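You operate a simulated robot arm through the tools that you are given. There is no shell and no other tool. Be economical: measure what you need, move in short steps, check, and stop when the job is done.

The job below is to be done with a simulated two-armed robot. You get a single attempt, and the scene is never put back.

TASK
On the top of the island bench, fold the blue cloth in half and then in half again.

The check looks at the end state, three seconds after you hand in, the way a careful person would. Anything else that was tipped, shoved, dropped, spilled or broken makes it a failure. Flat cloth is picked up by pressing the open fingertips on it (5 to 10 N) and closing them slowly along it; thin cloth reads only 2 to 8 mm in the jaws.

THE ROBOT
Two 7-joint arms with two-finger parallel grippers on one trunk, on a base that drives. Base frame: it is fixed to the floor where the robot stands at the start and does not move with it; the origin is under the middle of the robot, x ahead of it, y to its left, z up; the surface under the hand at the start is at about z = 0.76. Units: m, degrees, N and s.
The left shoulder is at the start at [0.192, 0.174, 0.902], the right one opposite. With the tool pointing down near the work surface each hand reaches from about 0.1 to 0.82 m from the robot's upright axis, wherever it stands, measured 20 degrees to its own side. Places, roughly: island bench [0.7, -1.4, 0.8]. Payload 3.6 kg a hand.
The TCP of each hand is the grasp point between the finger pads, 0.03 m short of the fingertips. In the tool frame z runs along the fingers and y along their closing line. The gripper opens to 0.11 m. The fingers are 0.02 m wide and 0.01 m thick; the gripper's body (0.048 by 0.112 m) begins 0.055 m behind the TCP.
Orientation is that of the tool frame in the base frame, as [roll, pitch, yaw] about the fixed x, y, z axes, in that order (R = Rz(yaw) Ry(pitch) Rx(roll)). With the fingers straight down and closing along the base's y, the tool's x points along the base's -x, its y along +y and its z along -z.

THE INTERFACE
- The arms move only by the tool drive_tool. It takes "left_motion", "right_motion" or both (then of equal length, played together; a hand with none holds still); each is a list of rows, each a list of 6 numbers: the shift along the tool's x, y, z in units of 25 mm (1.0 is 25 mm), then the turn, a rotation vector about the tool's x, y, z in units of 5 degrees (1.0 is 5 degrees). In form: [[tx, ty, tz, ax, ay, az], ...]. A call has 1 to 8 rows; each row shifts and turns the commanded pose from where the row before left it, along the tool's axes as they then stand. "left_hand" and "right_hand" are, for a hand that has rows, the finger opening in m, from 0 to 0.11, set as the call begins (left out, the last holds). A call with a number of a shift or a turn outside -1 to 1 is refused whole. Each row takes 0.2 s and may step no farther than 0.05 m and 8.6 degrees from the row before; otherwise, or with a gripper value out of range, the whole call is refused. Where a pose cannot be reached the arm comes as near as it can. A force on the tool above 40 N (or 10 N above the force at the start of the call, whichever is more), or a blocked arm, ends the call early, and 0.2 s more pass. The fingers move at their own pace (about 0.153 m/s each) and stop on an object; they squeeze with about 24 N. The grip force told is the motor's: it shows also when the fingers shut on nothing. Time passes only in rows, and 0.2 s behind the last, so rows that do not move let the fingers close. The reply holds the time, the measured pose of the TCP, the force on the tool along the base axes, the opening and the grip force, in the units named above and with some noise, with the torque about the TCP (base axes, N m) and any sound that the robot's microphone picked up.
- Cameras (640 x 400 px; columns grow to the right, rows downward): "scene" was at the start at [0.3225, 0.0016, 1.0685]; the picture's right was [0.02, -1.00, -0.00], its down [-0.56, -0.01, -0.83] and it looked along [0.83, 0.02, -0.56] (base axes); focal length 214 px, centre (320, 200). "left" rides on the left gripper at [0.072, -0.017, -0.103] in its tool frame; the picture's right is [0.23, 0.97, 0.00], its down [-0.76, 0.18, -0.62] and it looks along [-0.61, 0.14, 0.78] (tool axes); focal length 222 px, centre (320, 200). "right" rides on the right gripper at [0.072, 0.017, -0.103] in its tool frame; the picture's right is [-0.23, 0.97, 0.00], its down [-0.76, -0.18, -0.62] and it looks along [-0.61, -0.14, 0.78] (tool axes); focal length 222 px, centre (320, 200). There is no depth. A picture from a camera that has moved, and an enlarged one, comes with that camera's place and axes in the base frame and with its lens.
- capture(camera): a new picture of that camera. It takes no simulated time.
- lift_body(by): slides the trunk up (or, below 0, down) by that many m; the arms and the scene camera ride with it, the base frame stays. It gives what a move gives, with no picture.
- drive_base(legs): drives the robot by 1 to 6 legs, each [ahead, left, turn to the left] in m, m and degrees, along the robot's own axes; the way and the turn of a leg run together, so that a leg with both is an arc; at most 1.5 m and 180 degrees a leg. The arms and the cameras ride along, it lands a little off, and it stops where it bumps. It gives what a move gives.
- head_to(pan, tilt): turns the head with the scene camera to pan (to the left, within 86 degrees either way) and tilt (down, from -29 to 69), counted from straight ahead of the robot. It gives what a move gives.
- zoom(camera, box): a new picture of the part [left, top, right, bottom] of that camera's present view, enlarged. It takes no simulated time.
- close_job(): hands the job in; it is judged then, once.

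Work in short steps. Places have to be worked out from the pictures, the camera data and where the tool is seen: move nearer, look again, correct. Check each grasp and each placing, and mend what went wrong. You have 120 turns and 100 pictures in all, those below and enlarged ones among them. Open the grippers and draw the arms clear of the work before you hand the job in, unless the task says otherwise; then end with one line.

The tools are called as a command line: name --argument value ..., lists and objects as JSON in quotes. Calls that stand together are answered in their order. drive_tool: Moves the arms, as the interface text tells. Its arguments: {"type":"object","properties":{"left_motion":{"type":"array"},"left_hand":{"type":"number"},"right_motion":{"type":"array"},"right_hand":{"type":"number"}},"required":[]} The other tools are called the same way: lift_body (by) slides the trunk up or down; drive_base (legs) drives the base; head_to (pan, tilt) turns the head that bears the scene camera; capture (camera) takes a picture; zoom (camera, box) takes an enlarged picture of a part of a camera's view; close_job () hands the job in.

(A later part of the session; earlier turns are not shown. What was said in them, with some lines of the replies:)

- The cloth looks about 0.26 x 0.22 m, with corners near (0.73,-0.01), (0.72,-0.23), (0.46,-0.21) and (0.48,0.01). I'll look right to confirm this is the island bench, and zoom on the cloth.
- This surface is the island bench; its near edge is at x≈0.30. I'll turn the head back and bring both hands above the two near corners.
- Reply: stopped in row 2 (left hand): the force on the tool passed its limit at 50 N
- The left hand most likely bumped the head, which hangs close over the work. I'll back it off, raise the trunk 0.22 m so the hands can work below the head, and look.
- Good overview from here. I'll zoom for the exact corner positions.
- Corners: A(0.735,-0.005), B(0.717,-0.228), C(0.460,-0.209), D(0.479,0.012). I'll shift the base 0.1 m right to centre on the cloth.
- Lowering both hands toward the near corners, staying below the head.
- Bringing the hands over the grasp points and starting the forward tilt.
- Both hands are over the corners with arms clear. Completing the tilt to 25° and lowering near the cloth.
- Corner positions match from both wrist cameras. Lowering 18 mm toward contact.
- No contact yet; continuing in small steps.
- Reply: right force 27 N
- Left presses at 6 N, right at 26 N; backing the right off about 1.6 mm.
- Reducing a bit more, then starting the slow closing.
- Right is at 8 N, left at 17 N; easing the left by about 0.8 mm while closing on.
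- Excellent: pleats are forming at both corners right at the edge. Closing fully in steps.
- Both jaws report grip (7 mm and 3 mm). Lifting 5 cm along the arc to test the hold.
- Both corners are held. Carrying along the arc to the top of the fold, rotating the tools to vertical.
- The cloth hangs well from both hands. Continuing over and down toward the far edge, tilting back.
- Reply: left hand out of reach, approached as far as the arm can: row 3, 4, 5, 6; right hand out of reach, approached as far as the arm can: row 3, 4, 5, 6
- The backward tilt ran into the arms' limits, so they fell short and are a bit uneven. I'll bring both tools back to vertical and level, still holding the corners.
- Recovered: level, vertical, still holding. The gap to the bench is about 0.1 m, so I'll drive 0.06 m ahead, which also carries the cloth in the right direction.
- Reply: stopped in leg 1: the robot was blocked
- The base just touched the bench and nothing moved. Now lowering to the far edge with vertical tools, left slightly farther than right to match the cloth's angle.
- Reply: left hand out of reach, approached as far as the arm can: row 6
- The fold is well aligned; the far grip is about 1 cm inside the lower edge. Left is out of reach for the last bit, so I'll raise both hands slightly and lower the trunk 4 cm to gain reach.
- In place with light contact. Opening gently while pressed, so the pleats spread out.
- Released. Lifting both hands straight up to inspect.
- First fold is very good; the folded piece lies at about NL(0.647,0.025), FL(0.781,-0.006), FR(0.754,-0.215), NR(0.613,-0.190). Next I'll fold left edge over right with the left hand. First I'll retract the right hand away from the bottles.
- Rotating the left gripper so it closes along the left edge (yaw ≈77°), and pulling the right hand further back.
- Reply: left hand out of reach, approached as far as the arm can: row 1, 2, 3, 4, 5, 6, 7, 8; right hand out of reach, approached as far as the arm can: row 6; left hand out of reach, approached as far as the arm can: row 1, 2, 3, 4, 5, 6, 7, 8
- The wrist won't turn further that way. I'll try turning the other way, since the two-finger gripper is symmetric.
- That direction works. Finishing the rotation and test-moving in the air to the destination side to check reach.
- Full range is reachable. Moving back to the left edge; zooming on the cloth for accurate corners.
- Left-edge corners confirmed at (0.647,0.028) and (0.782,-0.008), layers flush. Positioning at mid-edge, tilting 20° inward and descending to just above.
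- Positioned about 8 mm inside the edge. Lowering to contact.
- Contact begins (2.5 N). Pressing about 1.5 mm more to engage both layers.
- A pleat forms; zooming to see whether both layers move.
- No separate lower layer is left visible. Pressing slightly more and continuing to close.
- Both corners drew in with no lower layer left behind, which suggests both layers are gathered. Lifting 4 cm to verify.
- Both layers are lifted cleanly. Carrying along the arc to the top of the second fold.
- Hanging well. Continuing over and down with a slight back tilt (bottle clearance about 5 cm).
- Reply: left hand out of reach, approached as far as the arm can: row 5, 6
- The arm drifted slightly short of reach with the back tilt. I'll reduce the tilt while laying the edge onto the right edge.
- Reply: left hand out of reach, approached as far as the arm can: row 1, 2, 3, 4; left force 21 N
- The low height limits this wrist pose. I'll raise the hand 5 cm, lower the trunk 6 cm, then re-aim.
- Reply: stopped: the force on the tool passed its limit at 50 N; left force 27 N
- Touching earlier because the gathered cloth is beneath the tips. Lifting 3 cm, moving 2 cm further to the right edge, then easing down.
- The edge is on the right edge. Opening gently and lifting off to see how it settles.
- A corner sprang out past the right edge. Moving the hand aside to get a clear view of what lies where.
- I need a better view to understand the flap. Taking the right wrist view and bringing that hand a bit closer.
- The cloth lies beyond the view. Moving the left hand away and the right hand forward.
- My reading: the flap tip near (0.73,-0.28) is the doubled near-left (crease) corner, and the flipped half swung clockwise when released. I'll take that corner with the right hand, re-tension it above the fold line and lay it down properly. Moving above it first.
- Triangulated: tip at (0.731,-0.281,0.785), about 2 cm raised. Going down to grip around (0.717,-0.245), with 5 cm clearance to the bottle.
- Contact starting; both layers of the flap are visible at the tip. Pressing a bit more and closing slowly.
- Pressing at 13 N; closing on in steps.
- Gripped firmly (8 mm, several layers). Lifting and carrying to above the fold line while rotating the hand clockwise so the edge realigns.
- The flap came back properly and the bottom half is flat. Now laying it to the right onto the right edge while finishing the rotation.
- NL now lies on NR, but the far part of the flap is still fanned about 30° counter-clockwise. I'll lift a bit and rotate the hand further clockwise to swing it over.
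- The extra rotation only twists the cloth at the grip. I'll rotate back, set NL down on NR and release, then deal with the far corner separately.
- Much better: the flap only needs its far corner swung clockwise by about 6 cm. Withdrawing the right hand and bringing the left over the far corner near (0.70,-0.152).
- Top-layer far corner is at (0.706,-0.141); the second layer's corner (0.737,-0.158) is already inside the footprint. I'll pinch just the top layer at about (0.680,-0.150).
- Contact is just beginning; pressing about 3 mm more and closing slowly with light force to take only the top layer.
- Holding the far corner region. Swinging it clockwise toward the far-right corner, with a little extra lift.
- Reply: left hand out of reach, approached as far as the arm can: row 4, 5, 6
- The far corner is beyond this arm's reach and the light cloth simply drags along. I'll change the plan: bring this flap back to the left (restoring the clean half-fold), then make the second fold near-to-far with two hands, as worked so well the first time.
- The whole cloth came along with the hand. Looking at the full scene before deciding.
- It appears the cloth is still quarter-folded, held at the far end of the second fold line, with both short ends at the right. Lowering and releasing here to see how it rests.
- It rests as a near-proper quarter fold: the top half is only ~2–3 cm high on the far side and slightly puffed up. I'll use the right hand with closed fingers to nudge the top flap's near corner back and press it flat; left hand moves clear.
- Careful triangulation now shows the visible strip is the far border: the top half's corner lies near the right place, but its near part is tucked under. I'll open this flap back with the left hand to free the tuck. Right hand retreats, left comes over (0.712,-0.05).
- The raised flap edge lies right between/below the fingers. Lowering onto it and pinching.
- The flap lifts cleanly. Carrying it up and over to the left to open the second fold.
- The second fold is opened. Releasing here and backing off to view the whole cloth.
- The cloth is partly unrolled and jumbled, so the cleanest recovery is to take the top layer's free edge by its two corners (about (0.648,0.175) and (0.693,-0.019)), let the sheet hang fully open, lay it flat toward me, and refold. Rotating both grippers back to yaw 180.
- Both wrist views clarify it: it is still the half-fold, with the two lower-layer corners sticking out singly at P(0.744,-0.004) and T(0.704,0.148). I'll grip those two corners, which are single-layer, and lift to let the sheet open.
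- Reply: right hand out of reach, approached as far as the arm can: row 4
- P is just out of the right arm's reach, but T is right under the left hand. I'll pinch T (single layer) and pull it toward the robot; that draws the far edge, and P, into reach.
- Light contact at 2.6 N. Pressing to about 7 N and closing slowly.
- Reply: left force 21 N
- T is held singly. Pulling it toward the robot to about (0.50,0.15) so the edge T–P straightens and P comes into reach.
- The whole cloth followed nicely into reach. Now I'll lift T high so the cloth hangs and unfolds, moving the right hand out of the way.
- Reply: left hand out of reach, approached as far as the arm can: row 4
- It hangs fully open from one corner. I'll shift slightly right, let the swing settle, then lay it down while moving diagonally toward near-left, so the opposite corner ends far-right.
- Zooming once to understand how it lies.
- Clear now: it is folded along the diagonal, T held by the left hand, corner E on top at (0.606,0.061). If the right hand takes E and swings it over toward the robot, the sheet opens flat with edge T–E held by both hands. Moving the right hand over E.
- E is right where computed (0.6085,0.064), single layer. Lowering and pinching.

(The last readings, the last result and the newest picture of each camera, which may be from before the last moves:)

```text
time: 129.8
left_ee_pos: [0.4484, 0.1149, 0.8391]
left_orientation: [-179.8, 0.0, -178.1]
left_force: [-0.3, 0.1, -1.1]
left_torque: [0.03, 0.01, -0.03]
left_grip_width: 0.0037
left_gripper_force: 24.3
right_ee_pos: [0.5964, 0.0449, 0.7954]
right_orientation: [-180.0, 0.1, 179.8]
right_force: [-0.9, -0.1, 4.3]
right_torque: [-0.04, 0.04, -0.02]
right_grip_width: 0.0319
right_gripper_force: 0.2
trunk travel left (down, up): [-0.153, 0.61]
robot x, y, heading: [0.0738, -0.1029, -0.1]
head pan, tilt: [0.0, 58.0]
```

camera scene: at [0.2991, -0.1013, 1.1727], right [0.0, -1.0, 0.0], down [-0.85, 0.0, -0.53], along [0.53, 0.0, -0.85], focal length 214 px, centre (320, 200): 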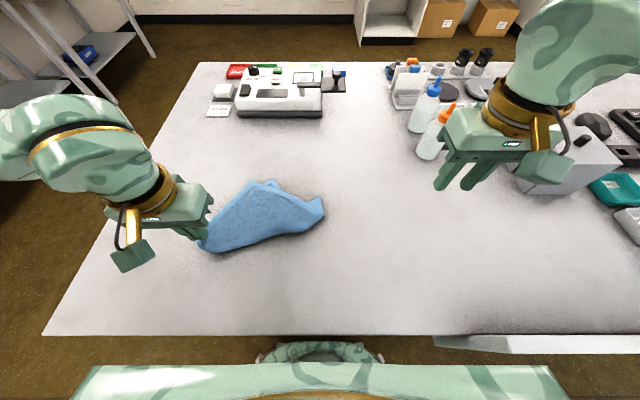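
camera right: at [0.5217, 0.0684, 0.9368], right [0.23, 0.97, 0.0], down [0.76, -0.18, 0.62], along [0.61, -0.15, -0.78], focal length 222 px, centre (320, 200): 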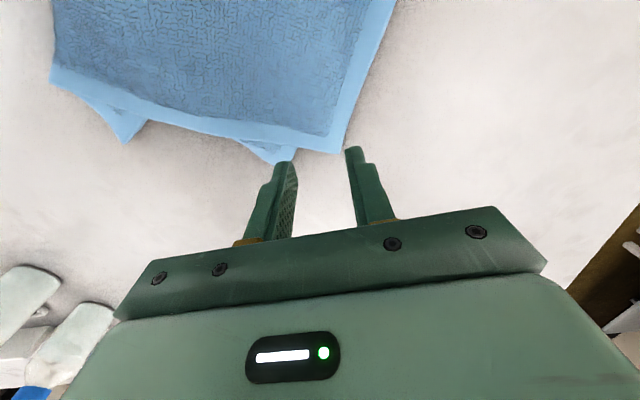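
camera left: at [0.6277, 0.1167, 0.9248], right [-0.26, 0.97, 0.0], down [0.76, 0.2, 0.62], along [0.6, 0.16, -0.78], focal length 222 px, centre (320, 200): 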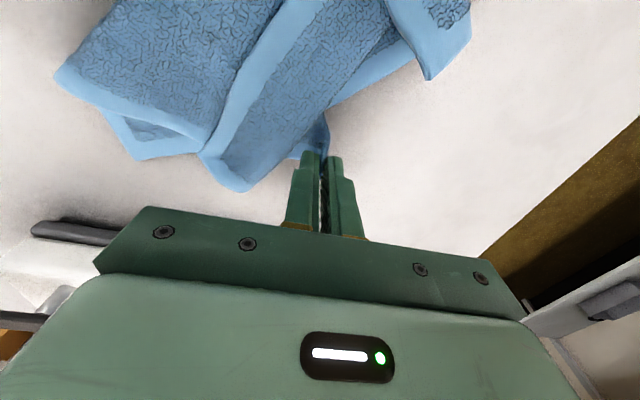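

Pressing gently and closing on E; then both hands lift to let the sheet hang from edge T–E.

drive_tool --right_motion '[[0, 0, 0.03, 0, 0, 0]]' --right_hand 0.024

drive_tool --right_motion '[[0, 0, 0, 0, 0, 0]]' --right_hand 0.016

drive_tool --right_motion '[[0, 0, 0, 0, 0, 0]]' --right_hand 0.009

drive_tool --right_motion '[[0, 0, 0, 0, 0, 0], [0, 0, 0, 0, 0, 0], [0, 0, -0.5, 0, 0, 0], [0, 0, -0.5, 0, 0, 0]]' --right_hand 0.0

```text
time: 130.2
left_ee_pos: [0.4485, 0.1134, 0.839]
left_orientation: [-179.8, 0.0, -178.0]
left_force: [0.0, -0.1, -0.1]
left_torque: [0.02, 0.01, 0.02]
left_grip_width: 0.0036
left_gripper_force: 23.9
right_ee_pos: [0.5964, 0.0464, 0.7951]
right_orientation: [180.0, 0.1, 179.7]
right_force: [0.0, 0.4, 5.0]
right_torque: [-0.03, 0.02, 0.0]
right_grip_width: 0.0238
right_gripper_force: 0.0
trunk travel left (down, up): [-0.153, 0.61]
robot x, y, heading: [0.0764, -0.1029, -0.1]
head pan, tilt: [0.0, 58.0]
```

```text
time: 130.7
left_ee_pos: [0.4494, 0.1145, 0.8395]
left_orientation: [-179.9, -0.1, -178.1]
left_force: [0.3, 0.0, 0.1]
left_torque: [0.06, 0.01, 0.01]
left_grip_width: 0.0038
left_gripper_force: 23.5
right_ee_pos: [0.5968, 0.0441, 0.7949]
right_orientation: [-179.9, 0.2, 179.8]
right_force: [0.0, 0.5, 4.9]
right_torque: [-0.04, 0.02, 0.0]
right_grip_width: 0.0155
right_gripper_force: 0.1
trunk travel left (down, up): [-0.153, 0.61]
robot x, y, heading: [0.0781, -0.1016, 0.0]
head pan, tilt: [0.0, 58.0]
```

```text
time: 131.1
left_ee_pos: [0.4488, 0.1142, 0.8383]
left_orientation: [-179.9, 0.1, -178.1]
left_force: [-0.3, 0.3, -0.2]
left_torque: [0.01, -0.02, 0.01]
left_grip_width: 0.0039
left_gripper_force: 24.7
right_ee_pos: [0.596, 0.0436, 0.7959]
right_orientation: [-179.9, 0.1, 179.7]
right_force: [-0.4, 0.0, 4.2]
right_torque: [0.0, 0.03, 0.03]
right_grip_width: 0.0088
right_gripper_force: 0.1
trunk travel left (down, up): [-0.153, 0.61]
robot x, y, heading: [0.0716, -0.1008, -0.1]
head pan, tilt: [0.0, 58.0]
```

```text
time: 132.1
left_ee_pos: [0.4494, 0.1139, 0.8393]
left_orientation: [-179.8, 0.0, -178.1]
left_force: [-0.9, -0.8, 0.3]
left_torque: [0.02, 0.03, -0.03]
left_grip_width: 0.0038
left_gripper_force: 23.8
right_ee_pos: [0.594, 0.0444, 0.8204]
right_orientation: [-179.9, 0.0, 179.7]
right_force: [0.0, 0.3, -0.4]
right_torque: [-0.02, 0.03, 0.04]
right_grip_width: 0.0036
right_gripper_force: 23.9
trunk travel left (down, up): [-0.153, 0.61]
robot x, y, heading: [0.0741, -0.1001, -0.1]
head pan, tilt: [0.0, 58.0]
```

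E is gripped (3.6 mm). Lifting both hands and spreading into a hanging sheet.

drive_tool --left_motion '[[0, 0, -0.8, 0, 0, 0], [0, 0, -0.8, 0, 0, 0], [0, 0, -0.8, 0, 0, 0], [-0.8, 0, -0.8, 0, 0, 0], [-0.95, -0.3, -0.8, 0, 0, 0], [-0.95, -0.4, -0.8, 0, 0, 0], [-0.95, -0.4, -0.8, 0, 0, 0], [-0.95, -0.4, -0.8, 0, 0, 0]]' --right_motion '[[0, -0.3, -1, 0, 0, 0], [0, -0.9, -1, 0, 0, 0], [0, -0.9, -1, 0, 0, 0], [0, -0.95, -0.8, 0, 0, 0], [0, -0.95, -0.8, 0, 0, 0], [0, -0.95, -0.8, 0, 0, 0], [0, -0.9, -0.8, 0, 0, 0], [0, -0.9, -0.8, 0, 0, 0]]'

drive_tool --left_motion '[[-0.4, -0.3, -0.8, 0, 0, 0], [-0.4, -0.3, -0.7, 0, 0, 0], [0, 0, -0.6, 0, 0, 0], [0, 0, 0, 0, 0, 0], [0, 0, 0, 0, 0, 0]]' --right_motion '[[0, -0.6, -0.8, 0, 0, 0], [0, -0.2, -0.7, 0, 0, 0], [0, 0, -0.6, 0, 0, 0], [0, 0, 0, 0, 0, 0], [0, 0, 0, 0, 0, 0]]'

```text
time: 133.8
left_ee_pos: [0.564, 0.0797, 0.9996]
left_orientation: [-179.8, 0.1, -178.3]
left_force: [3.1, -21.4, -0.8]
left_torque: [-0.73, -0.09, 0.2]
left_grip_width: 0.0065
left_gripper_force: 24.3
right_ee_pos: [0.5945, -0.1248, 0.9939]
right_orientation: [179.9, 0.1, 179.7]
right_force: [-2.9, 20.7, 0.7]
right_torque: [0.7, 0.11, -0.24]
right_grip_width: 0.0041
right_gripper_force: 23.7
trunk travel left (down, up): [-0.153, 0.61]
robot x, y, heading: [0.0801, -0.1006, -0.3]
head pan, tilt: [0.0, 58.0]
```

```text
time: 135.1
left_ee_pos: [0.5851, 0.0685, 1.0512]
left_orientation: [-179.8, 0.0, -178.2]
left_force: [-0.1, -18.9, -0.5]
left_torque: [-0.64, -0.01, 0.07]
left_grip_width: 0.0064
left_gripper_force: 23.9
right_ee_pos: [0.5946, -0.1441, 1.0455]
right_orientation: [180.0, 0.2, 179.7]
right_force: [-0.5, 18.5, -0.1]
right_torque: [0.57, 0.0, -0.22]
right_grip_width: 0.0035
right_gripper_force: 24.2
trunk travel left (down, up): [-0.153, 0.61]
robot x, y, heading: [0.0783, -0.1021, -0.1]
head pan, tilt: [0.0, 58.0]
```

The edge is taut (19 N), so relaxing 1 cm, moving forward to x≈0.655, and letting it settle.

drive_tool --left_motion '[[-0.4, -0.2, 0, 0, 0, 0], [-0.95, 0, 0, 0, 0, 0], [-0.95, 0, 0, 0, 0, 0], [-0.5, 0, 0, 0, 0, 0], [0, 0, 0, 0, 0, 0], [0, 0, 0, 0, 0, 0], [0, 0, 0, 0, 0, 0]]' --right_motion '[[0, 0.2, 0, 0, 0, 0], [-0.95, 0, 0, 0, 0, 0], [-0.95, 0, 0, 0, 0, 0], [-0.5, 0, 0.2, 0, 0, 0], [0, 0, 0, 0, 0, 0], [0, 0, 0, 0, 0, 0], [0, 0, 0, 0, 0, 0]]'

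capture --camera "scene"

```text
time: 136.7
left_ee_pos: [0.6559, 0.0642, 1.0516]
left_orientation: [-179.8, 0.1, -178.3]
left_force: [-0.8, -8.9, 0.8]
left_torque: [-0.31, 0.02, 0.01]
left_grip_width: 0.0047
left_gripper_force: 24.3
right_ee_pos: [0.6549, -0.1384, 1.0433]
right_orientation: [-179.9, 0.0, 179.6]
right_force: [0.3, 8.6, -0.1]
right_torque: [0.28, 0.0, -0.12]
right_grip_width: 0.0035
right_gripper_force: 24.2
trunk travel left (down, up): [-0.153, 0.61]
robot x, y, heading: [0.0766, -0.1034, -0.4]
head pan, tilt: [0.0, 58.0]
```

```text
4 pictures are left
camera scene: at [0.2994, -0.1017, 1.1727], right [0.0, -1.0, 0.0], down [-0.85, 0.0, -0.53], along [0.53, 0.0, -0.85], focal length 214 px, centre (320, 200)
```

scene: 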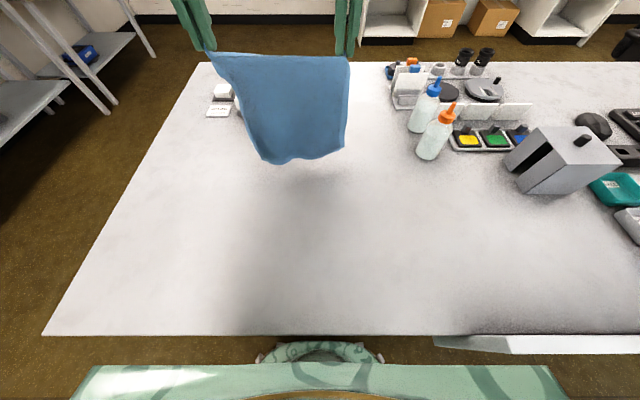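

A perfect hanging sheet, bottom just touching the bench. Laying it down along a quarter-circle toward the robot, keeping light tension.

drive_tool --left_motion '[[0.98, -0.1, 0.05, 0, 0, 0], [0.97, 0, 0.14, 0, 0, 0], [0.95, 0, 0.23, 0, 0, 0], [0.92, 0, 0.32, 0, 0, 0], [0.89, 0, 0.41, 0, 0, 0], [0.85, 0, 0.49, 0, 0, 0], [0.79, 0, 0.57, 0, 0, 0], [0.74, 0, 0.65, 0, 0, 0]]' --right_motion '[[0.98, 0.05, 0.05, 0, 0, 0], [0.97, 0, 0.14, 0, 0, 0], [0.95, 0, 0.23, 0, 0, 0], [0.92, 0, 0.32, 0, 0, 0], [0.89, 0, 0.41, 0, 0, 0], [0.85, 0, 0.49, 0, 0, 0], [0.79, 0, 0.57, 0, 0, 0], [0.74, 0, 0.6, 0, 0, 0]]'

drive_tool --left_motion '[[0.67, 0, 0.71, 0, 0, 0], [0.6, 0, 0.77, 0, 0, 0], [0.52, 0, 0.83, 0, 0, 0], [0.44, 0, 0.87, 0, 0, 0], [0.34, 0, 0.87, 0, 0, 0], [0.28, 0, 0.9, 0, 0, 0], [0.17, 0, 0.9, 0, 0, 0], [0.2, 0, 0.5, 0, 0, 0]]' --right_motion '[[0.67, 0, 0.71, 0, 0, 0], [0.6, 0, 0.77, 0, 0, 0], [0.52, 0, 0.83, 0, 0, 0], [0.44, 0, 0.87, 0, 0, 0], [0.34, 0, 0.87, 0, 0, 0], [0.28, 0, 0.9, 0, 0, 0], [0.17, 0, 0.8, 0, 0, 0], [0.2, 0, 0.4, 0, 0, 0]]'

```text
time: 138.4
left_ee_pos: [0.4768, 0.0575, 0.9805]
left_orientation: [-179.8, 0.1, -178.2]
left_force: [0.2, -3.3, -0.1]
left_torque: [-0.12, 0.0, 0.03]
left_grip_width: 0.0036
left_gripper_force: 23.8
right_ee_pos: [0.4768, -0.1366, 0.9745]
right_orientation: [180.0, 0.1, 179.7]
right_force: [-0.2, 4.5, 0.0]
right_torque: [0.14, -0.01, -0.02]
right_grip_width: 0.0036
right_gripper_force: 23.9
trunk travel left (down, up): [-0.153, 0.61]
robot x, y, heading: [0.0805, -0.1028, 0.1]
head pan, tilt: [0.0, 58.0]
```

```text
time: 139.8
left_ee_pos: [0.4294, 0.0467, 0.875]
left_orientation: [-179.9, -0.1, -178.2]
left_force: [-0.6, -0.3, 0.7]
left_torque: [0.01, -0.02, 0.0]
left_grip_width: 0.0035
left_gripper_force: 24.3
left hand out of reach, approached as far as the arm can: row 4, 5, 6
right_ee_pos: [0.4143, -0.1356, 0.8667]
right_orientation: [179.7, 0.4, 179.2]
right_force: [1.6, 0.1, -0.3]
right_torque: [0.03, 0.15, -0.01]
right_grip_width: 0.0033
right_gripper_force: 23.8
trunk travel left (down, up): [-0.153, 0.61]
robot x, y, heading: [0.0745, -0.1024, -0.1]
head pan, tilt: [0.0, 58.0]
stopped in row 6 (right hand): the force on the tool passed its limit at 78 N (the readings are from after the stop); the commanded pose is now the measured one
```

The hands got too close to the robot's own body. I'll go a little forward while lowering to the bench, then back the base away to pull the sheet taut.

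drive_tool --left_motion '[[-0.5, 0.1, 0, 0, 0, 0], [-0.52, 0.1, 0.6, 0, 0, 0], [0, 0, 0.75, 0, 0, 0], [0, 0, 0.75, 0, 0, 0], [0, 0, 0.6, 0, 0, 0]]' --right_motion '[[-0.8, -0.1, 0, 0, 0, 0], [-0.8, -0.1, 0.5, 0, 0, 0], [0, 0, 0.65, 0, 0, 0], [0, 0, 0.65, 0, 0, 0], [0, 0, 0.55, 0, 0, 0]]'

drive_base --legs '[[-0.055, 0, 0]]'

capture --camera "scene"

```text
time: 141.0
left_ee_pos: [0.4549, 0.0539, 0.8057]
left_orientation: [-180.0, 0.0, -178.2]
left_force: [0.6, -3.6, 1.9]
left_torque: [-0.16, 0.01, 0.02]
left_grip_width: 0.0035
left_gripper_force: 23.9
right_ee_pos: [0.4536, -0.1408, 0.8104]
right_orientation: [179.6, 0.3, 179.2]
right_force: [0.9, 3.8, -0.3]
right_torque: [0.15, -0.01, -0.04]
right_grip_width: 0.0036
right_gripper_force: 24.1
trunk travel left (down, up): [-0.153, 0.61]
robot x, y, heading: [0.0758, -0.1002, 0.0]
head pan, tilt: [0.0, 58.0]
```

```text
time: 141.9
left_ee_pos: [0.3997, 0.0542, 0.8072]
left_orientation: [-180.0, -0.1, -178.2]
left_force: [-1.0, -3.8, 0.9]
left_torque: [-0.15, -0.02, -0.03]
left_grip_width: 0.0036
left_gripper_force: 24.3
right_ee_pos: [0.3985, -0.1398, 0.8103]
right_orientation: [179.7, 0.3, 179.1]
right_force: [-0.1, 3.9, 0.2]
right_torque: [0.1, -0.02, -0.01]
right_grip_width: 0.0034
right_gripper_force: 24.0
trunk travel left (down, up): [-0.153, 0.61]
robot x, y, heading: [0.0236, -0.1029, -0.3]
head pan, tilt: [0.0, 58.0]
```

```text
3 pictures are left
camera scene: at [0.2435, -0.1016, 1.173], right [0.0, -1.0, 0.0], down [-0.85, 0.0, -0.53], along [0.53, 0.0, -0.85], focal length 214 px, centre (320, 200)
```

scene: 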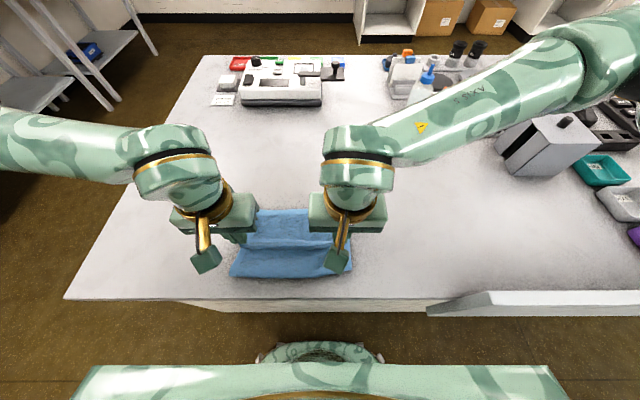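

Interesting: the sheet slid so that it already runs from the far edge (x≈0.47) back to a near bend (x≈0.33) and up to my grips, which is nearly the half fold. Carrying the gripped edge forward onto the far edge completes fold one.

drive_tool --left_motion '[[-0.5, 0, -0.8, 0, 0, 0], [-0.7, 0, -0.4, 0, 0, 0], [-0.7, 0, 0.3, 0, 0, 0], [-0.7, 0, 0.5, 0, 0, 0], [0, 0, 0.4, 0, 0, 0]]' --right_motion '[[-0.5, 0, -0.8, 0, 0, 0], [-0.7, 0, -0.4, 0, 0, 0], [-0.7, 0, 0.4, 0, 0, 0], [-0.7, 0, 0.6, 0, 0, 0], [0, 0, 0.5, 0, 0, 0]]'

drive_tool --left_motion '[[0, 0, 0, 0, 0, 0], [0, 0, 0, 0, 0, 0], [0, 0, -0.5, 0, 0, 0], [0, 0, -1, 0, 0, 0], [0, 0, -1, 0, 0, 0], [0, 1, -1, 0, 0, 0], [0, 1, -1, 0, 0, 0], [0, 1, 0, 0, 0, 0]]' --right_motion '[[0, 0, 0, 0, 0, 0], [0, 0, 0, 0, 0, 0], [0, 0, -0.5, 0, 0, 0], [0, 0, -1, 0, 0, 0], [0, 0, -1, 0, 0, 0], [0, -1, -1, 0, 0, 0], [0, -1, -1, 0, 0, 0], [0, -1, 0, 0, 0, 0]]' --left_hand 0.03 --right_hand 0.03

drive_base --legs '[[-0.12, 0, 0]]'

zoom --camera "scene" --box '[200, 130, 440, 280]'

```text
time: 143.1
left_ee_pos: [0.4664, 0.0561, 0.8062]
left_orientation: [-179.8, -0.1, -178.2]
left_force: [-0.5, -4.4, 1.4]
left_torque: [-0.17, 0.0, 0.03]
left_grip_width: 0.0039
left_gripper_force: 24.4
right_ee_pos: [0.4663, -0.1407, 0.8009]
right_orientation: [179.8, 0.3, 179.1]
right_force: [0.2, 5.8, 2.1]
right_torque: [0.15, 0.01, -0.04]
right_grip_width: 0.0031
right_gripper_force: 23.9
trunk travel left (down, up): [-0.153, 0.61]
robot x, y, heading: [0.0195, -0.1018, -0.1]
head pan, tilt: [0.0, 58.0]
```

```text
time: 144.9
left_ee_pos: [0.4627, 0.1303, 0.9201]
left_orientation: [-179.7, -0.1, -178.1]
left_force: [-0.1, 0.2, 0.2]
left_torque: [0.01, -0.01, 0.0]
left_grip_width: 0.0298
left_gripper_force: 0.2
right_ee_pos: [0.463, -0.2174, 0.9168]
right_orientation: [179.7, 0.3, 179.1]
right_force: [0.3, 0.1, 0.5]
right_torque: [0.0, -0.03, 0.01]
right_grip_width: 0.0298
right_gripper_force: 0.0
trunk travel left (down, up): [-0.153, 0.61]
robot x, y, heading: [0.0227, -0.0999, -0.1]
head pan, tilt: [0.0, 58.0]
```

```text
time: 146.1
left_ee_pos: [0.3437, 0.1294, 0.92]
left_orientation: [-179.9, 0.0, -178.1]
left_force: [-0.1, 0.4, -0.3]
left_torque: [0.03, -0.06, -0.01]
left_grip_width: 0.03
left_gripper_force: 0.1
right_ee_pos: [0.3453, -0.2161, 0.9166]
right_orientation: [179.8, 0.4, 179.1]
right_force: [-0.1, -0.4, 0.0]
right_torque: [0.0, -0.05, 0.02]
right_grip_width: 0.0299
right_gripper_force: 0.0
trunk travel left (down, up): [-0.153, 0.61]
robot x, y, heading: [-0.0972, -0.1003, -0.2]
head pan, tilt: [0.0, 58.0]
```

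```text
2.67 times, centred on (320, 205) of scene
camera zoom: at [0.1251, -0.1012, 1.173], right [0.0, -1.0, 0.0], down [-0.85, 0.0, -0.53], along [0.53, 0.0, -0.85], focal length 572 px, centre (320, 187)
```

zoom: 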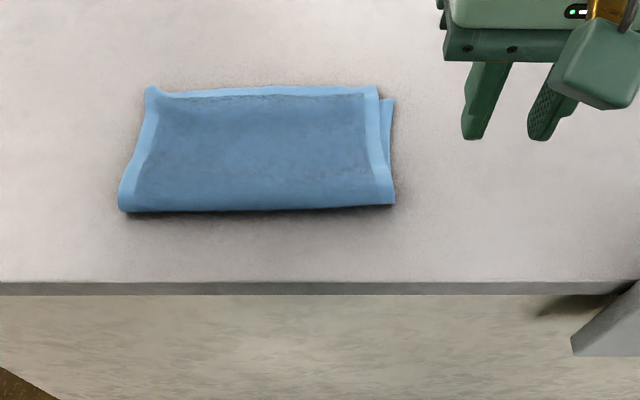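

A beautiful, aligned half fold: x 0.355–0.486, y 0.060 to −0.162. Only 2 pictures remain, so I work by coordinates: second fold near crease to far edge with both hands, same method as before (both layers are joined at the crease).

drive_tool --left_motion '[[-0.11, -0.81, 0.4, 0, 0, 0.38], [-0.11, -0.81, 0.4, 0, 0, 0], [-0.11, -0.81, 0.4, 0, 0, 0], [-0.11, -0.81, 0.4, 0, 0, 0], [-0.11, -0.81, 0.4, 0, 0, 0], [0, 0, 0, 0, -1, 0], [0, 0, 0, 0, -1, 0], [0, 0, 0, 0, -1, 0]]' --right_motion '[[-0.14, 0.67, 0.38, 0, 0, -0.18], [-0.14, 0.67, 0.38, 0, 0, 0], [-0.14, 0.67, 0.38, 0, 0, 0], [-0.14, 0.67, 0.38, 0, 0, 0], [-0.14, 0.67, 0.38, 0, 0, 0], [0, 0, 0, 0, -1, 0], [0, 0, 0, 0, -1, 0], [0, 0, 0, 0, -1, 0]]' --left_hand 0.04 --right_hand 0.04

drive_tool --left_motion '[[0, 0, 0, 0, -1, 0], [0, 0, 0, 0, -1, 0], [0.31, 0, 0.66, 0, 0, 0], [0.31, 0, 0.66, 0, 0, 0], [0.31, 0, 0.66, 0, 0, 0]]' --right_motion '[[0, 0, 0, 0, -1, 0], [0, 0, 0, 0, -1, 0], [0.31, 0, 0.66, 0, 0, 0], [0.31, 0, 0.66, 0, 0, 0], [0.31, 0, 0.66, 0, 0, 0]]'

```text
time: 147.9
left_ee_pos: [0.3584, 0.0301, 0.8694]
left_orientation: [-179.9, 15.0, -180.0]
left_force: [-0.2, -0.5, -0.1]
left_torque: [0.03, -0.01, 0.0]
left_grip_width: 0.0399
left_gripper_force: 0.0
right_ee_pos: [0.3626, -0.1303, 0.8686]
right_orientation: [179.6, 15.5, 180.0]
right_force: [0.4, 1.1, 0.1]
right_torque: [-0.01, 0.0, 0.01]
right_grip_width: 0.04
right_gripper_force: 0.0
trunk travel left (down, up): [-0.153, 0.61]
robot x, y, heading: [-0.0982, -0.0985, -0.3]
head pan, tilt: [0.0, 58.0]
```

```text
time: 149.1
left_ee_pos: [0.3605, 0.0275, 0.8152]
left_orientation: [-179.8, 25.0, -180.0]
left_force: [0.0, -0.1, -0.2]
left_torque: [-0.05, 0.0, -0.01]
left_grip_width: 0.04
left_gripper_force: 0.0
right_ee_pos: [0.363, -0.1315, 0.8137]
right_orientation: [179.6, 25.3, 179.8]
right_force: [-0.9, 0.3, 0.1]
right_torque: [0.01, 0.03, 0.01]
right_grip_width: 0.0401
right_gripper_force: 0.1
trunk travel left (down, up): [-0.153, 0.61]
robot x, y, heading: [-0.0941, -0.0999, -0.2]
head pan, tilt: [0.0, 58.0]
```

On target. Lowering to contact in small steps.

drive_tool --left_motion '[[0.11, 0, 0.24, 0, 0, 0], [0.1, 0, 0.22, 0, 0, 0]]' --right_motion '[[0.1, 0, 0.22, 0, 0, 0], [0.1, 0, 0.2, 0, 0, 0]]'

drive_tool --left_motion '[[0.05, 0, 0.11, 0, 0, 0]]' --right_motion '[[0.05, 0, 0.11, 0, 0, 0]]'

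```text
time: 149.7
left_ee_pos: [0.36, 0.0291, 0.8005]
left_orientation: [-179.9, 25.1, -180.0]
left_force: [-0.4, 0.1, 1.2]
left_torque: [0.01, 0.0, -0.02]
left_grip_width: 0.0397
left_gripper_force: 0.1
right_ee_pos: [0.3639, -0.1329, 0.8034]
right_orientation: [179.5, 25.3, 179.8]
right_force: [0.2, 0.9, 0.2]
right_torque: [0.01, -0.01, 0.01]
right_grip_width: 0.0399
right_gripper_force: 0.1
trunk travel left (down, up): [-0.153, 0.61]
robot x, y, heading: [-0.0993, -0.0954, -0.4]
head pan, tilt: [0.0, 58.0]
```

```text
time: 150.1
left_ee_pos: [0.3577, 0.028, 0.7982]
left_orientation: [-179.8, 25.0, -180.0]
left_force: [-0.3, 0.0, 2.6]
left_torque: [0.0, -0.02, 0.0]
left_grip_width: 0.0403
left_gripper_force: 0.0
right_ee_pos: [0.3623, -0.1326, 0.8002]
right_orientation: [179.6, 25.3, 179.9]
right_force: [0.9, 0.6, 2.4]
right_torque: [0.0, -0.04, -0.01]
right_grip_width: 0.0398
right_gripper_force: 0.0
trunk travel left (down, up): [-0.153, 0.61]
robot x, y, heading: [-0.1005, -0.1005, -0.1]
head pan, tilt: [0.0, 58.0]
```

Both in light contact (2.5 N). Pressing about 2.5 mm more.

drive_tool --left_motion '[[0.034, 0, 0.073, 0, 0, 0]]' --right_motion '[[0.045, 0, 0.1, 0, 0, 0]]'

drive_tool --left_motion '[[0.01, 0, 0.02, 0, 0, 0]]' --right_motion '[[0.01, 0, 0.02, 0, 0, 0]]'

```text
time: 150.5
left_ee_pos: [0.3596, 0.0288, 0.7977]
left_orientation: [-179.8, 25.0, 179.9]
left_force: [0.1, -1.4, 5.8]
left_torque: [0.05, -0.04, -0.02]
left_grip_width: 0.0399
left_gripper_force: 0.0
right_ee_pos: [0.3627, -0.1316, 0.7967]
right_orientation: [179.6, 25.4, 179.9]
right_force: [-0.1, 0.3, 3.6]
right_torque: [-0.01, -0.03, 0.02]
right_grip_width: 0.039
right_gripper_force: 0.1
trunk travel left (down, up): [-0.153, 0.61]
robot x, y, heading: [-0.0978, -0.0987, -0.3]
head pan, tilt: [0.0, 58.0]
```

```text
time: 150.9
left_ee_pos: [0.36, 0.0274, 0.7972]
left_orientation: [-179.8, 25.0, -180.0]
left_force: [0.6, 0.5, 7.1]
left_torque: [0.05, 0.0, 0.02]
left_grip_width: 0.04
left_gripper_force: 0.0
right_ee_pos: [0.3618, -0.131, 0.7964]
right_orientation: [179.6, 25.3, 180.0]
right_force: [0.1, 1.6, 4.7]
right_torque: [0.02, 0.0, -0.05]
right_grip_width: 0.0388
right_gripper_force: 0.1
trunk travel left (down, up): [-0.153, 0.61]
robot x, y, heading: [-0.0962, -0.0996, -0.4]
head pan, tilt: [0.0, 58.0]
```

Pressing at 7 N and 5 N; adding a touch and closing slowly.

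drive_tool --left_motion '[[0.008, 0, 0.016, 0, 0, 0]]' --right_motion '[[0.02, 0, 0.04, 0, 0, 0]]' --left_hand 0.033 --right_hand 0.033

drive_tool --left_motion '[[0, 0, 0, 0, 0, 0]]' --right_motion '[[0, 0, 0, 0, 0, 0]]' --left_hand 0.026 --right_hand 0.026

drive_tool --left_motion '[[0, 0, 0, 0, 0, 0]]' --right_motion '[[0, 0, 0, 0, 0, 0]]' --left_hand 0.019 --right_hand 0.019

drive_tool --left_motion '[[0, 0, 0, 0, 0, 0]]' --right_motion '[[0, 0, 0, 0, 0, 0]]' --left_hand 0.013 --right_hand 0.013

drive_tool --left_motion '[[0, 0, 0, 0, 0, 0], [0, 0, 0, 0, 0, 0]]' --right_motion '[[0, 0, 0, 0, 0, 0], [0, 0, 0, 0, 0, 0]]' --left_hand 0.0 --right_hand 0.0

```text
time: 151.3
left_ee_pos: [0.3583, 0.0277, 0.7962]
left_orientation: [-179.9, 25.0, 180.0]
left_force: [0.2, -0.8, 6.6]
left_torque: [-0.04, -0.04, 0.04]
left_grip_width: 0.0323
left_gripper_force: 0.1
right_ee_pos: [0.3625, -0.1319, 0.7954]
right_orientation: [179.6, 25.4, 179.8]
right_force: [-2.4, -0.1, 7.7]
right_torque: [0.0, 0.01, -0.04]
right_grip_width: 0.0317
right_gripper_force: 0.1
trunk travel left (down, up): [-0.153, 0.61]
robot x, y, heading: [-0.0952, -0.1018, -0.3]
head pan, tilt: [0.0, 58.0]
```

```text
time: 151.7
left_ee_pos: [0.3594, 0.0294, 0.7956]
left_orientation: [-179.8, 25.0, 179.9]
left_force: [0.1, -0.5, 6.5]
left_torque: [-0.03, -0.02, 0.04]
left_grip_width: 0.0254
left_gripper_force: 0.0
right_ee_pos: [0.3622, -0.132, 0.7958]
right_orientation: [179.5, 25.4, 179.8]
right_force: [0.0, 1.1, 8.3]
right_torque: [0.04, -0.02, 0.01]
right_grip_width: 0.0253
right_gripper_force: 0.0
trunk travel left (down, up): [-0.153, 0.61]
robot x, y, heading: [-0.0947, -0.1001, -0.1]
head pan, tilt: [0.0, 58.0]
```

```text
time: 152.1
left_ee_pos: [0.3585, 0.0289, 0.7962]
left_orientation: [-179.8, 25.1, 180.0]
left_force: [0.1, -1.4, 6.6]
left_torque: [-0.05, -0.05, 0.0]
left_grip_width: 0.019
left_gripper_force: 0.0
right_ee_pos: [0.3619, -0.1312, 0.7969]
right_orientation: [179.6, 25.3, 179.9]
right_force: [0.3, 2.1, 8.5]
right_torque: [0.01, -0.04, 0.0]
right_grip_width: 0.0188
right_gripper_force: 0.1
trunk travel left (down, up): [-0.153, 0.61]
robot x, y, heading: [-0.0969, -0.1012, -0.2]
head pan, tilt: [0.0, 58.0]
```

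```text
time: 152.5
left_ee_pos: [0.3587, 0.0285, 0.7979]
left_orientation: [-179.7, 25.0, 180.0]
left_force: [1.2, -1.6, 7.0]
left_torque: [-0.1, -0.07, 0.01]
left_grip_width: 0.0136
left_gripper_force: 0.7
right_ee_pos: [0.363, -0.1315, 0.7959]
right_orientation: [179.6, 25.4, 180.0]
right_force: [-0.4, 1.4, 8.8]
right_torque: [0.1, -0.04, 0.02]
right_grip_width: 0.0127
right_gripper_force: 0.1
trunk travel left (down, up): [-0.153, 0.61]
robot x, y, heading: [-0.0948, -0.1004, -0.1]
head pan, tilt: [0.0, 58.0]
```

```text
time: 153.1
left_ee_pos: [0.3589, 0.0279, 0.7963]
left_orientation: [-179.9, 25.0, -179.9]
left_force: [0.7, -4.9, 6.0]
left_torque: [-0.06, -0.05, 0.01]
left_grip_width: 0.0068
left_gripper_force: 23.9
right_ee_pos: [0.3615, -0.1312, 0.7959]
right_orientation: [179.6, 25.4, 179.9]
right_force: [-0.9, 2.4, 9.4]
right_torque: [0.07, -0.03, 0.09]
right_grip_width: 0.0022
right_gripper_force: 23.8
trunk travel left (down, up): [-0.153, 0.61]
robot x, y, heading: [-0.0969, -0.1029, -0.2]
head pan, tilt: [0.0, 58.0]
```

Both gripping with slight tension between them. Carrying along the small arc up and over to the far edge.

drive_tool --left_motion '[[-0.59, 0, -0.46, 0, 1, 0], [-0.55, 0, -0.51, 0, 1, 0], [-0.63, 0, -0.06, 0, 1, 0], [-0.62, 0, -0.12, 0, 1, 0], [-0.61, 0, -0.17, 0, 1, 0], [-0.56, 0, 0.19, 0, 0.67, 0], [-0.575, 0, 0.16, 0, 0.67, 0], [-0.58, 0, 0.13, 0, 0.66, 0]]' --right_motion '[[-0.59, 0, -0.46, 0, 1, 0], [-0.55, 0, -0.51, 0, 1, 0], [-0.63, 0, -0.06, 0, 1, 0], [-0.62, 0, -0.12, 0, 1, 0], [-0.61, 0, -0.17, 0, 1, 0], [-0.56, 0, 0.19, 0, 0.67, 0], [-0.575, 0, 0.16, 0, 0.67, 0], [-0.58, 0, 0.13, 0, 0.66, 0]]'

drive_tool --left_motion '[[-0.4, 0, 0.54, 0, 0, 0], [-0.4, 0, 0.45, 0, 0, 0]]' --right_motion '[[-0.4, 0, 0.54, 0, 0, 0], [-0.4, 0, 0.45, 0, 0, 0]]'

```text
time: 154.9
left_ee_pos: [0.4638, 0.0279, 0.8305]
left_orientation: [-179.8, -10.1, 179.8]
left_force: [0.7, -2.0, -0.6]
left_torque: [-0.08, 0.0, 0.01]
left_grip_width: 0.0066
left_gripper_force: 24.1
right_ee_pos: [0.4668, -0.1327, 0.8302]
right_orientation: [179.5, -9.8, 180.0]
right_force: [-0.3, 2.4, -0.3]
right_torque: [0.06, 0.05, -0.01]
right_grip_width: 0.0019
right_gripper_force: 24.0
trunk travel left (down, up): [-0.153, 0.61]
robot x, y, heading: [-0.0979, -0.101, -0.3]
head pan, tilt: [0.0, 58.0]
```

```text
time: 155.5
left_ee_pos: [0.4782, 0.0292, 0.8054]
left_orientation: [-179.7, -9.9, 179.9]
left_force: [-1.4, -4.1, 10.3]
left_torque: [-0.13, 0.15, 0.04]
left_grip_width: 0.0063
left_gripper_force: 24.1
right_ee_pos: [0.4804, -0.1324, 0.8045]
right_orientation: [179.6, -9.6, -179.9]
right_force: [-0.2, 3.6, 1.0]
right_torque: [0.08, 0.05, -0.02]
right_grip_width: 0.0019
right_gripper_force: 24.2
trunk travel left (down, up): [-0.153, 0.61]
robot x, y, heading: [-0.0927, -0.1004, -0.0]
head pan, tilt: [0.0, 58.0]
```

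Laid at the far edge with light contact. Opening gently and lifting straight off.

drive_tool --left_motion '[[0, 0, 0, 0, 0, 0], [0, 0, 0, 0, 0, 0], [0, 0, 0, 0, 0, 0], [0, 0, -0.4, 0, 0, 0], [0, 0, -0.8, 0, 0, 0], [0, 0, -1, 0, 0, 0], [0, 0, -1, 0, 0, 0], [0, 0.8, -1, 0, 0, 0]]' --right_motion '[[0, 0, 0.12, 0, 0, 0], [0, 0, 0, 0, 0, 0], [0, 0, 0, 0, 0, 0], [0, 0, -0.4, 0, 0, 0], [0, 0, -0.8, 0, 0, 0], [0, 0, -1, 0, 0, 0], [0, 0, -1, 0, 0, 0], [0, -0.8, -1, 0, 0, 0]]' --left_hand 0.03 --right_hand 0.03

drive_tool --left_motion '[[0, 1, -0.4, 0, 0, 0], [0, 1, -0.4, 0, 0, 0], [0, 1, 0, 0, 0, 0], [0, 1, 0, 0, 0, 0]]' --right_motion '[[0, -1, -0.4, 0, 0, 0], [0, -1, -0.4, 0, 0, 0], [0, -1, 0, 0, 0, 0], [0, -1, 0, 0, 0, 0]]'

zoom --camera "scene" --box '[240, 120, 400, 220]'

```text
time: 157.3
left_ee_pos: [0.4953, 0.0493, 0.9077]
left_orientation: [-179.8, -10.0, 179.8]
left_force: [-0.1, 0.7, -0.1]
left_torque: [0.0, -0.01, 0.01]
left_grip_width: 0.03
left_gripper_force: 0.0
right_ee_pos: [0.4993, -0.153, 0.905]
right_orientation: [179.6, -9.7, -180.0]
right_force: [-0.5, 0.0, 0.2]
right_torque: [0.0, -0.02, 0.01]
right_grip_width: 0.0302
right_gripper_force: 0.1
trunk travel left (down, up): [-0.153, 0.61]
robot x, y, heading: [-0.0982, -0.1048, -0.2]
head pan, tilt: [0.0, 58.0]
```

```text
time: 158.3
left_ee_pos: [0.4986, 0.0967, 0.9205]
left_orientation: [-179.8, -9.7, -179.6]
left_force: [0.3, -0.5, -0.2]
left_torque: [-0.02, -0.01, -0.01]
left_grip_width: 0.0299
left_gripper_force: 0.1
left hand out of reach, approached as far as the arm can: row 2, 3, 4
right_ee_pos: [0.5035, -0.2521, 0.9229]
right_orientation: [179.6, -9.7, -179.9]
right_force: [0.3, 1.0, -0.2]
right_torque: [0.0, -0.04, -0.02]
right_grip_width: 0.0299
right_gripper_force: 0.1
trunk travel left (down, up): [-0.153, 0.61]
robot x, y, heading: [-0.0971, -0.0995, -0.2]
head pan, tilt: [0.0, 58.0]
```

```text
4.00 times, centred on (320, 170) of scene
camera zoom: at [0.1268, -0.1016, 1.1726], right [0.0, -1.0, 0.0], down [-0.85, 0.0, -0.53], along [0.53, 0.0, -0.85], focal length 858 px, centre (320, 320)
```

zoom: 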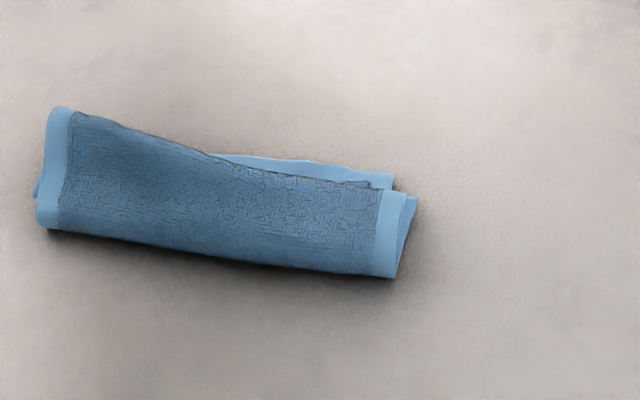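

The cloth is neatly folded in four, with edges aligned to about 1 cm, and nothing else has moved. Raising the trunk to draw the arms fully clear.

lift_body --by 0.12

drive_base --legs '[[-0.2, 0, 0]]'

capture --camera "scene"

```text
time: 159.8
left_ee_pos: [0.4627, 0.0964, 1.1086]
left_orientation: [-179.7, -1.7, -179.6]
left_force: [-0.2, -0.3, 0.6]
left_torque: [-0.03, -0.04, 0.01]
left_grip_width: 0.0303
left_gripper_force: 0.1
right_ee_pos: [0.4759, -0.252, 1.0978]
right_orientation: [179.7, -3.6, -180.0]
right_force: [-0.4, 1.0, 0.0]
right_torque: [0.01, 0.01, -0.02]
right_grip_width: 0.0304
right_gripper_force: 0.0
trunk travel left (down, up): [-0.273, 0.49]
robot x, y, heading: [-0.0936, -0.0999, -0.1]
head pan, tilt: [0.0, 58.0]
```

```text
time: 161.4
left_ee_pos: [0.2576, 0.0985, 1.1085]
left_orientation: [-179.7, -1.7, -179.5]
left_force: [-0.9, 0.0, 0.4]
left_torque: [0.02, 0.0, 0.01]
left_grip_width: 0.03
left_gripper_force: 0.1
right_ee_pos: [0.2701, -0.2517, 1.0983]
right_orientation: [179.7, -3.4, -179.9]
right_force: [-0.8, -0.7, 0.6]
right_torque: [0.02, -0.02, 0.0]
right_grip_width: 0.0296
right_gripper_force: 0.0
trunk travel left (down, up): [-0.273, 0.49]
robot x, y, heading: [-0.2974, -0.1012, 0.1]
head pan, tilt: [0.0, 58.0]
```

```text
0 pictures are left
camera scene: at [-0.1407, -0.1004, 1.2979], right [0.0, -1.0, 0.0], down [-0.85, 0.0, -0.53], along [0.53, 0.0, -0.85], focal length 214 px, centre (320, 200)
```

scene: 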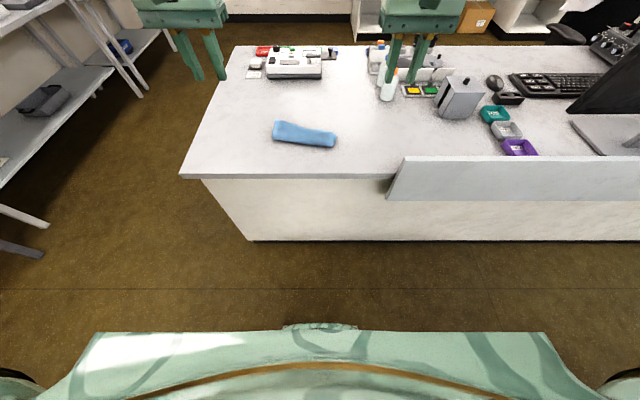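

The cloth lies folded in four on the bench, both grippers are open and clear, and every other object I can see is in its place. Handing in.

close_job

```text
The job is handed in.
```

The blue cloth is on the island bench, folded in half and then in half again the same way, so it ends as a narrow strip. Its edges line up to within roughly 1 cm, and nothing else on the bench looked disturbed in the last picture.
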